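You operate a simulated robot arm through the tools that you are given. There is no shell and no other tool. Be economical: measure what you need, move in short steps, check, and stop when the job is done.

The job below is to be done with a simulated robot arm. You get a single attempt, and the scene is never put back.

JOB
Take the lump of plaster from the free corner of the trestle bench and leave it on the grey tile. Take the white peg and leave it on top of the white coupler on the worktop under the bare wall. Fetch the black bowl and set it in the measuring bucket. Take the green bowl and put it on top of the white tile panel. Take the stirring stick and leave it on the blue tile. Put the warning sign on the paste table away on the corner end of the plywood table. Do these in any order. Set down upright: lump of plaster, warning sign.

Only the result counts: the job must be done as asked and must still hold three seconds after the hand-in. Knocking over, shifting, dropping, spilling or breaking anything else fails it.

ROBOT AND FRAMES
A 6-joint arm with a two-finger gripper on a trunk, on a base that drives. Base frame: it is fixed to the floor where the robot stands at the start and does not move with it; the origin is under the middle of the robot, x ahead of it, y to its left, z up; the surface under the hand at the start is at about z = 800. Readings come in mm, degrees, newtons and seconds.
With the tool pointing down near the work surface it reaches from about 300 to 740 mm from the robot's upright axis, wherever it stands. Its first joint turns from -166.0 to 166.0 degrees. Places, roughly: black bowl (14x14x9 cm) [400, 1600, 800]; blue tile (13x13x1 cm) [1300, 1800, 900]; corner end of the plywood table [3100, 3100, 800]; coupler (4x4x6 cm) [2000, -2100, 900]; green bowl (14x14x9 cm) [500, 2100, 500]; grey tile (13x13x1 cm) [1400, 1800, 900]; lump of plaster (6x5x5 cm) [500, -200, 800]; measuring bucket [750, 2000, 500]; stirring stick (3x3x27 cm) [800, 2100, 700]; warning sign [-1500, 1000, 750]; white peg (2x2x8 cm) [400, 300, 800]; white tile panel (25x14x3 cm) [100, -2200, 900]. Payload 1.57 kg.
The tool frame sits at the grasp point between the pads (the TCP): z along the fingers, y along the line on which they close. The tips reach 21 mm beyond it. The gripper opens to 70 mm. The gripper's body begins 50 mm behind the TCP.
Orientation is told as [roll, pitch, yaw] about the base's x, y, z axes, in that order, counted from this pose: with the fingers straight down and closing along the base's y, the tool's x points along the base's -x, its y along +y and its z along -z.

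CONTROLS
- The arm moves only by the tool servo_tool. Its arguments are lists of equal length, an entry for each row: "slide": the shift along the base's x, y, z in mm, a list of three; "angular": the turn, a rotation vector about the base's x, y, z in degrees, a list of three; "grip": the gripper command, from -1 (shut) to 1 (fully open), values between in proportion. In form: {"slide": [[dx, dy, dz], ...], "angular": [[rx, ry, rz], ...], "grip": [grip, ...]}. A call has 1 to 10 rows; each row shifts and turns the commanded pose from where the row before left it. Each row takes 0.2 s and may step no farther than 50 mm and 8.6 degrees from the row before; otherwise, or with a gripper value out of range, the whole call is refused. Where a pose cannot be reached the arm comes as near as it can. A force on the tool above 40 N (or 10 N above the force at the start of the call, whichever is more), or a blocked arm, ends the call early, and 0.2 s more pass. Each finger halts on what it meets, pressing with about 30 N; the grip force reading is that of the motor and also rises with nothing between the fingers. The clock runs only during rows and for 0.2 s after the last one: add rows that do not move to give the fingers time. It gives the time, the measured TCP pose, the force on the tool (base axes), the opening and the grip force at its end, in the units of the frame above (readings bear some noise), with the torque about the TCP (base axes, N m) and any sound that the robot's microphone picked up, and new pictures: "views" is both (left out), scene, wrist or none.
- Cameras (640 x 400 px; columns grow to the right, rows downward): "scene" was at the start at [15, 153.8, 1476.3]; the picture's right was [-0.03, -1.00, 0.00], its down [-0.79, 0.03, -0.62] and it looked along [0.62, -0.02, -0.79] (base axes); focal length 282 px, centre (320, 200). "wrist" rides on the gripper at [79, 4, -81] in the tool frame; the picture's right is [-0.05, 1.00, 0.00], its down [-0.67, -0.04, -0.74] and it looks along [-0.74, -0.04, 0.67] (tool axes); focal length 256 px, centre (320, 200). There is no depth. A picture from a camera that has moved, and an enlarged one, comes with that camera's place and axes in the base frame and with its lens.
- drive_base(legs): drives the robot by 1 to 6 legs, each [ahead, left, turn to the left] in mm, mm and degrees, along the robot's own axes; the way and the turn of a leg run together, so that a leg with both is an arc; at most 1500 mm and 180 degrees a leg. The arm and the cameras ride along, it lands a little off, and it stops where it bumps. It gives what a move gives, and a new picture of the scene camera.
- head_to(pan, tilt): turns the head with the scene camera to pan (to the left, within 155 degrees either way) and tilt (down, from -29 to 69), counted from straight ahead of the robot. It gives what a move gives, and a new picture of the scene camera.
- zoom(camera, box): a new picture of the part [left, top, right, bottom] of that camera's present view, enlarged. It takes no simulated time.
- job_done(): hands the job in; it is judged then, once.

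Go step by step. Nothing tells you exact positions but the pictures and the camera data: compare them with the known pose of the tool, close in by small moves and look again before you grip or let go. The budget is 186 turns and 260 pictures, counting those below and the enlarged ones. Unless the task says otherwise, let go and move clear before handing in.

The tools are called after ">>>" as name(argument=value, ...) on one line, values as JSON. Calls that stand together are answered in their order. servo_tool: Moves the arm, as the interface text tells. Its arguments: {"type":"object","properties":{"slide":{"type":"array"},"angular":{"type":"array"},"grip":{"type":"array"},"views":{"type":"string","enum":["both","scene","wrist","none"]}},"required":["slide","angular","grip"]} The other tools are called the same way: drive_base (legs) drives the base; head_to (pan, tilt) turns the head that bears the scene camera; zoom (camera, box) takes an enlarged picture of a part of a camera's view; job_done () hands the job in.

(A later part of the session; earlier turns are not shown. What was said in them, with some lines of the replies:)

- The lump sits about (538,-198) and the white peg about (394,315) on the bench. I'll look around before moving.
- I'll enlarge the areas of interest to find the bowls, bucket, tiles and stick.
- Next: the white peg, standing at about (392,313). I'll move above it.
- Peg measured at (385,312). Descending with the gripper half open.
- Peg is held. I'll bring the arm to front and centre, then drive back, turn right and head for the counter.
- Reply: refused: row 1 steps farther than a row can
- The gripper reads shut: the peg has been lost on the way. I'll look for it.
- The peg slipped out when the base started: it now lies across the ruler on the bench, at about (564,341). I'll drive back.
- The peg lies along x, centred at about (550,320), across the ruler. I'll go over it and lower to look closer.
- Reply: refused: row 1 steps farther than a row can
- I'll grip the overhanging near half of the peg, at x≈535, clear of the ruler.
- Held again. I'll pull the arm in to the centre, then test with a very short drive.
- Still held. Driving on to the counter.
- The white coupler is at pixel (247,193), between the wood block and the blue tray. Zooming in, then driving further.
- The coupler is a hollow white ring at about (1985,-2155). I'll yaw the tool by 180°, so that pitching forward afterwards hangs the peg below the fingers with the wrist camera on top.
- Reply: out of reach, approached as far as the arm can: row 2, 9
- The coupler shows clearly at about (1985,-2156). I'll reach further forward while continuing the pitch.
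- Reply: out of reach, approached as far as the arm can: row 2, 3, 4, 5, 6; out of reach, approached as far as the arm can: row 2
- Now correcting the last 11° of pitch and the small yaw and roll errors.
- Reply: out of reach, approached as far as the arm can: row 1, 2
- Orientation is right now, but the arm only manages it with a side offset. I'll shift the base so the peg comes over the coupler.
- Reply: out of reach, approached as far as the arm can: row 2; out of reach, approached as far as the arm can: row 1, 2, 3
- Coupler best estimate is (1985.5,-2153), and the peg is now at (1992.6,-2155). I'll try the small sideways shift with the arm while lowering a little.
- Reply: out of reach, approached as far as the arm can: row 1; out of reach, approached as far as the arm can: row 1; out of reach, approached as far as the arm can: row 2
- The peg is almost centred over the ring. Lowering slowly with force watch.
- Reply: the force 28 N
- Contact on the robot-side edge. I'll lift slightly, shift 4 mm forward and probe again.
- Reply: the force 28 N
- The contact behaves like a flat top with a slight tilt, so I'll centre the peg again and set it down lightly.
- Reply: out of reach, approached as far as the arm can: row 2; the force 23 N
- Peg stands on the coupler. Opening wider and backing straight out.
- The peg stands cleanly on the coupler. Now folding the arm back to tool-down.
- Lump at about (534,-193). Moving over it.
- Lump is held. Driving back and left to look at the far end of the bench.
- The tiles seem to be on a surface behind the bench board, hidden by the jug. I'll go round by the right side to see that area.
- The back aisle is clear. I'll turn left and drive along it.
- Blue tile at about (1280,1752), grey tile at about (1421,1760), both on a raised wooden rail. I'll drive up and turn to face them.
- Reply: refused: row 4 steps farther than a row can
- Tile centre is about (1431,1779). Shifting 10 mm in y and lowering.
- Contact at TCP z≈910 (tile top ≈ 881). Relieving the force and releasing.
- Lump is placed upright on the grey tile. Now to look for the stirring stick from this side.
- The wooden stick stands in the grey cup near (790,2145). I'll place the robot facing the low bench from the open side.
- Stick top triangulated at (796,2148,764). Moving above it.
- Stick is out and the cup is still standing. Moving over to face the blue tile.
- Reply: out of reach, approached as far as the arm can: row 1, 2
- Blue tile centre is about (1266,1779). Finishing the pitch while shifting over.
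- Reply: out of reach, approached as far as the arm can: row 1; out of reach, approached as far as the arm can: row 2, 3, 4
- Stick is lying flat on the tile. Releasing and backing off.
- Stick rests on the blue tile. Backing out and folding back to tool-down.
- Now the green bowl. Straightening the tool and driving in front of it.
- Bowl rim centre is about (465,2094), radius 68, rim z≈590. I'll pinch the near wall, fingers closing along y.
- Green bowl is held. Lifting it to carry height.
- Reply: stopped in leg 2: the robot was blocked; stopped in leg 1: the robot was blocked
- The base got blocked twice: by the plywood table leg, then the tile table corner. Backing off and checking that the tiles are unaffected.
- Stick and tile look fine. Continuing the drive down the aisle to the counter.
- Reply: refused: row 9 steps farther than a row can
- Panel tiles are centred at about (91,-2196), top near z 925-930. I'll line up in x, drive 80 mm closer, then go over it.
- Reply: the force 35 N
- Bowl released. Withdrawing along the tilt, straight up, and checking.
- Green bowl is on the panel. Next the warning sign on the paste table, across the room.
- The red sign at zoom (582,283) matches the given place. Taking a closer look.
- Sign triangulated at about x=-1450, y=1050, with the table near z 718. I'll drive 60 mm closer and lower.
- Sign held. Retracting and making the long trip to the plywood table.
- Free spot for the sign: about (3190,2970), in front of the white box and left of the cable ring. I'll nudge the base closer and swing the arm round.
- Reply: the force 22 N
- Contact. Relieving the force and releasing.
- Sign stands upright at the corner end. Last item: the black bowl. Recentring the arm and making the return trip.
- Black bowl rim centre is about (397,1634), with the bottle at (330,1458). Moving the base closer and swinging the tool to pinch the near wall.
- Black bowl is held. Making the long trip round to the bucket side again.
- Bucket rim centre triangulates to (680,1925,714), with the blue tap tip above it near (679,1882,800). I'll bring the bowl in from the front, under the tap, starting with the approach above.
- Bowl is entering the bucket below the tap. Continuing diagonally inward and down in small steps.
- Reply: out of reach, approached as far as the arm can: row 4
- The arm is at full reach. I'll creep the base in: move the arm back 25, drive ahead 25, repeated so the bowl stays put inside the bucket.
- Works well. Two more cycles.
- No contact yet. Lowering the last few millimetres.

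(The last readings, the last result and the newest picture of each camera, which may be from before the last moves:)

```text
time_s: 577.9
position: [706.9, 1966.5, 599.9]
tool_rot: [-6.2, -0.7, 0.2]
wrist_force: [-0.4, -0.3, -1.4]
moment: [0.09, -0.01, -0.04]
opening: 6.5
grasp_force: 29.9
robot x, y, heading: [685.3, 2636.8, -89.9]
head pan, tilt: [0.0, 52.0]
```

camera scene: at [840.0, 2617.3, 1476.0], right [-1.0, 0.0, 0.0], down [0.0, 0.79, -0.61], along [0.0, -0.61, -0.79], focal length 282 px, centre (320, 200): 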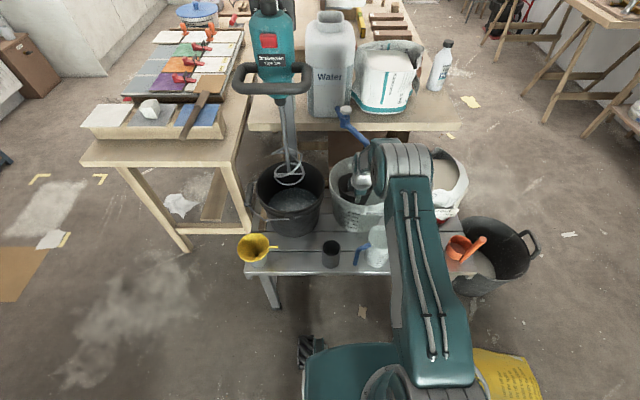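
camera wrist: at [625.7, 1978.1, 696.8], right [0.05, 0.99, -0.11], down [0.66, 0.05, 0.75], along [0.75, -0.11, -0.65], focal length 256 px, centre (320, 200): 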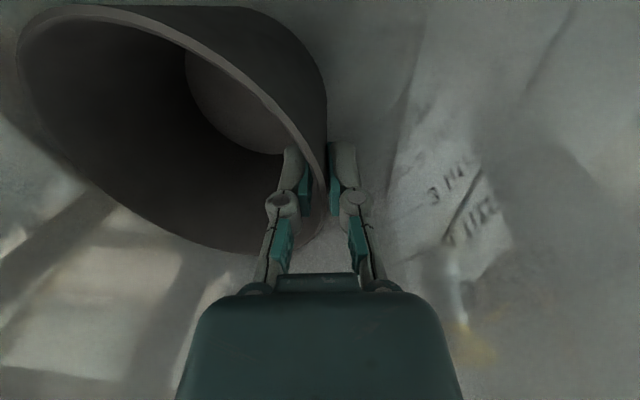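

>>> servo_tool(slide=[[0, 0, -4], [0, 0, -4], [0, 0, -3], [0, 0, 0]], angular=[[0, 0, 0], [0, 0, 0], [0, 0, 0], [0, 0, 0]], grip=[-1, -1, -1, -1], views="none")

```text
time_s: 578.9
position: [706.8, 1964.9, 591.2]
tool_rot: [-6.3, -0.6, 0.1]
wrist_force: [-0.2, 4.4, 14.2]
moment: [-0.84, 0.22, -0.02]
opening: 6.8
grasp_force: 29.6
robot x, y, heading: [686.7, 2634.5, -89.9]
head pan, tilt: [0.0, 52.0]
```

Contact with the bucket floor. Relieving and releasing.

>>> servo_tool(slide=[[0, 0, 2], [0, 0, 0], [0, 0, 0], [0, 0, 0], [0, 0, 0]], angular=[[0, 0, 0], [0, 0, 0], [0, 0, 0], [0, 0, 0], [0, 0, 0]], grip=[-1, -0.6, -0.2, 0.2, 0.3], views="wrist")

```text
time_s: 580.1
position: [708.0, 1965.3, 590.9]
tool_rot: [-6.1, -0.7, 0.2]
wrist_force: [0.7, 0.5, -0.1]
moment: [-0.02, 0.02, 0.02]
opening: 45.6
grasp_force: 0.0
robot x, y, heading: [686.6, 2630.9, -89.9]
head pan, tilt: [0.0, 52.0]
camera wrist: at [626.1, 1978.3, 669.8], right [0.05, 0.99, -0.11], down [0.66, 0.05, 0.75], along [0.75, -0.11, -0.65], focal length 256 px, centre (320, 200)
```

wrist: 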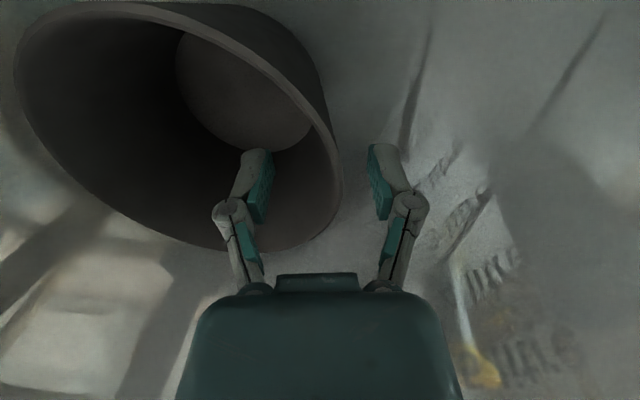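

>>> servo_tool(slide=[[0, 0, 15], [0, 0, 25], [0, 0, 35], [0, 0, 40], [0, 5, 45], [0, 20, 45], [0, 30, 40], [0, 40, 30], [0, 40, 30], [0, 40, 20]], angular=[[0, 0, 0], [0, 0, 0], [0, 0, 0], [0, 0, 0], [0, 0, 0], [0, 0, 0], [0, 0, 0], [0, 0, 0], [0, 0, 0], [0, 0, 0]], grip=[0.3, 0.3, 0.3, 0.3, 0.3, 0.3, 0.3, 0.3, 0.3, 0.3])

>>> zoom(camera="scene", box=[230, 100, 470, 280])

```text
time_s: 582.3
position: [706.4, 2140.8, 915.7]
tool_rot: [-6.2, -0.7, 0.4]
wrist_force: [0.7, 0.1, -0.1]
moment: [-0.01, -0.02, -0.01]
opening: 45.6
grasp_force: 0.1
robot x, y, heading: [686.3, 2637.5, -89.9]
head pan, tilt: [0.0, 52.0]
camera scene: at [839.9, 2618.4, 1476.0], right [-1.0, 0.0, 0.0], down [0.0, 0.79, -0.61], along [0.0, -0.61, -0.79], focal length 282 px, centre (320, 200)
camera wrist: at [625.8, 2152.9, 994.6], right [0.05, 0.99, -0.1], down [0.66, 0.05, 0.75], along [0.75, -0.11, -0.65], focal length 256 px, centre (320, 200)
```

scene: 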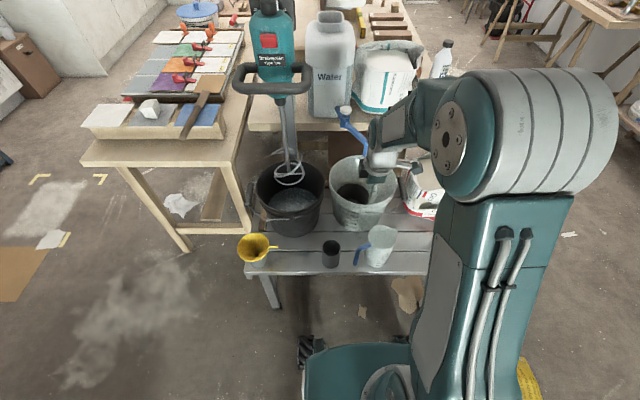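
wrist: 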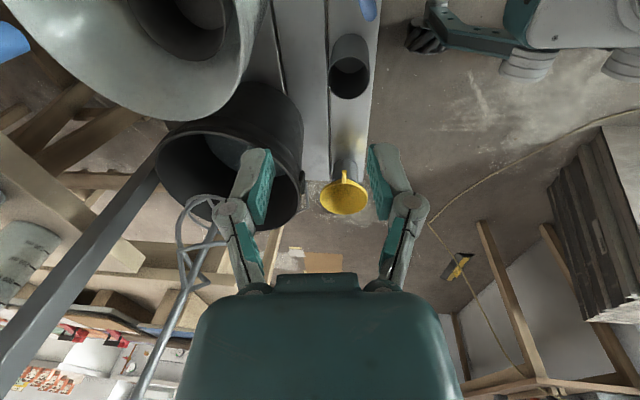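

```text
2.22 times, centred on (350, 190) of scene
camera zoom: at [839.9, 2618.4, 1476.0], right [-1.0, 0.0, 0.0], down [0.0, 0.79, -0.61], along [0.0, -0.61, -0.79], focal length 628 px, centre (253, 222)
```

zoom: 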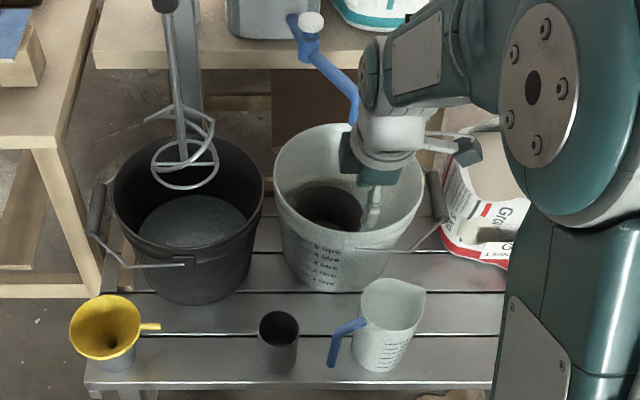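

>>> servo_tool(slide=[[0, 30, 35], [0, 30, 35], [0, 30, 35], [0, 30, 30]], angular=[[6, 0, 0], [0, 0, 0], [0, 0, 0], [0, 0, 0]], grip=[1, 1, 1, 1], views="none")

>>> zoom(camera="scene", box=[230, 100, 470, 280])

>>> zoom(camera="scene", box=[80, 60, 260, 160])

```text
time_s: 583.3
position: [707.9, 2260.3, 1052.4]
tool_rot: [-0.1, -0.7, 0.1]
wrist_force: [0.4, -0.5, 0.0]
moment: [0.0, 0.0, 0.0]
opening: 70.2
grasp_force: 0.0
robot x, y, heading: [689.2, 2632.8, -89.9]
head pan, tilt: [0.0, 52.0]
```

```text
2.22 times, centred on (350, 190) of scene
camera zoom: at [839.9, 2619.2, 1476.0], right [-1.0, 0.0, 0.0], down [0.0, 0.79, -0.61], along [0.0, -0.61, -0.79], focal length 628 px, centre (253, 222)
```

zoom: 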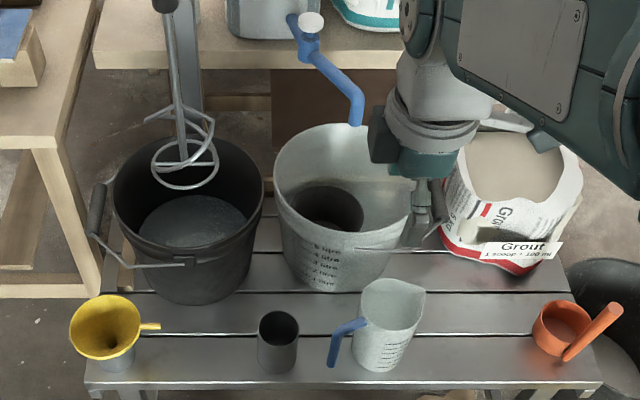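

```text
3.56 times, centred on (170, 110) of scene
camera zoom: at [839.9, 2619.2, 1476.0], right [-1.0, 0.0, 0.0], down [0.0, 0.79, -0.61], along [0.0, -0.61, -0.79], focal length 1004 px, centre (853, 520)
```

zoom: 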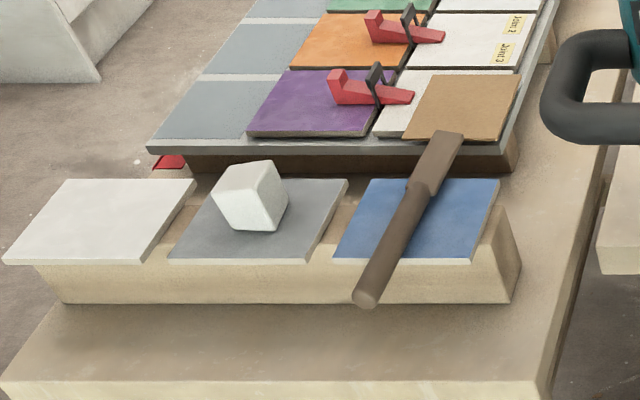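

All six items are placed and the gripper is open and clear, so I'm handing in.

>>> job_done()

```text
The job is handed in.
```

The job is handed in: I placed all six items, but the white peg got a fall along the way, and I didn't look at it again before handing in.

- **White peg:** it stands upright on the coupler. On the first carry it dropped from the gripper and landed across the ruler on the trestle bench. I picked it up again, and the ruler looked unmoved. I last saw the peg right after setting it down.
- **Lump of plaster:** it is upright on the grey tile.
- **Stirring stick:** it lies flat across the blue tile, with both ends overhanging.
- **Green bowl:** it sits on the white tile panel.
- **Warning sign:** it stands upright at the corner end of the plywood table, in front of the white box and left of the cable ring.
- **Black bowl:** it sits inside the measuring bucket.

While carrying the green bowl, the base bumped a plywood table leg and then the tile table. Everything I could see on both tables looked undisturbed afterwards.
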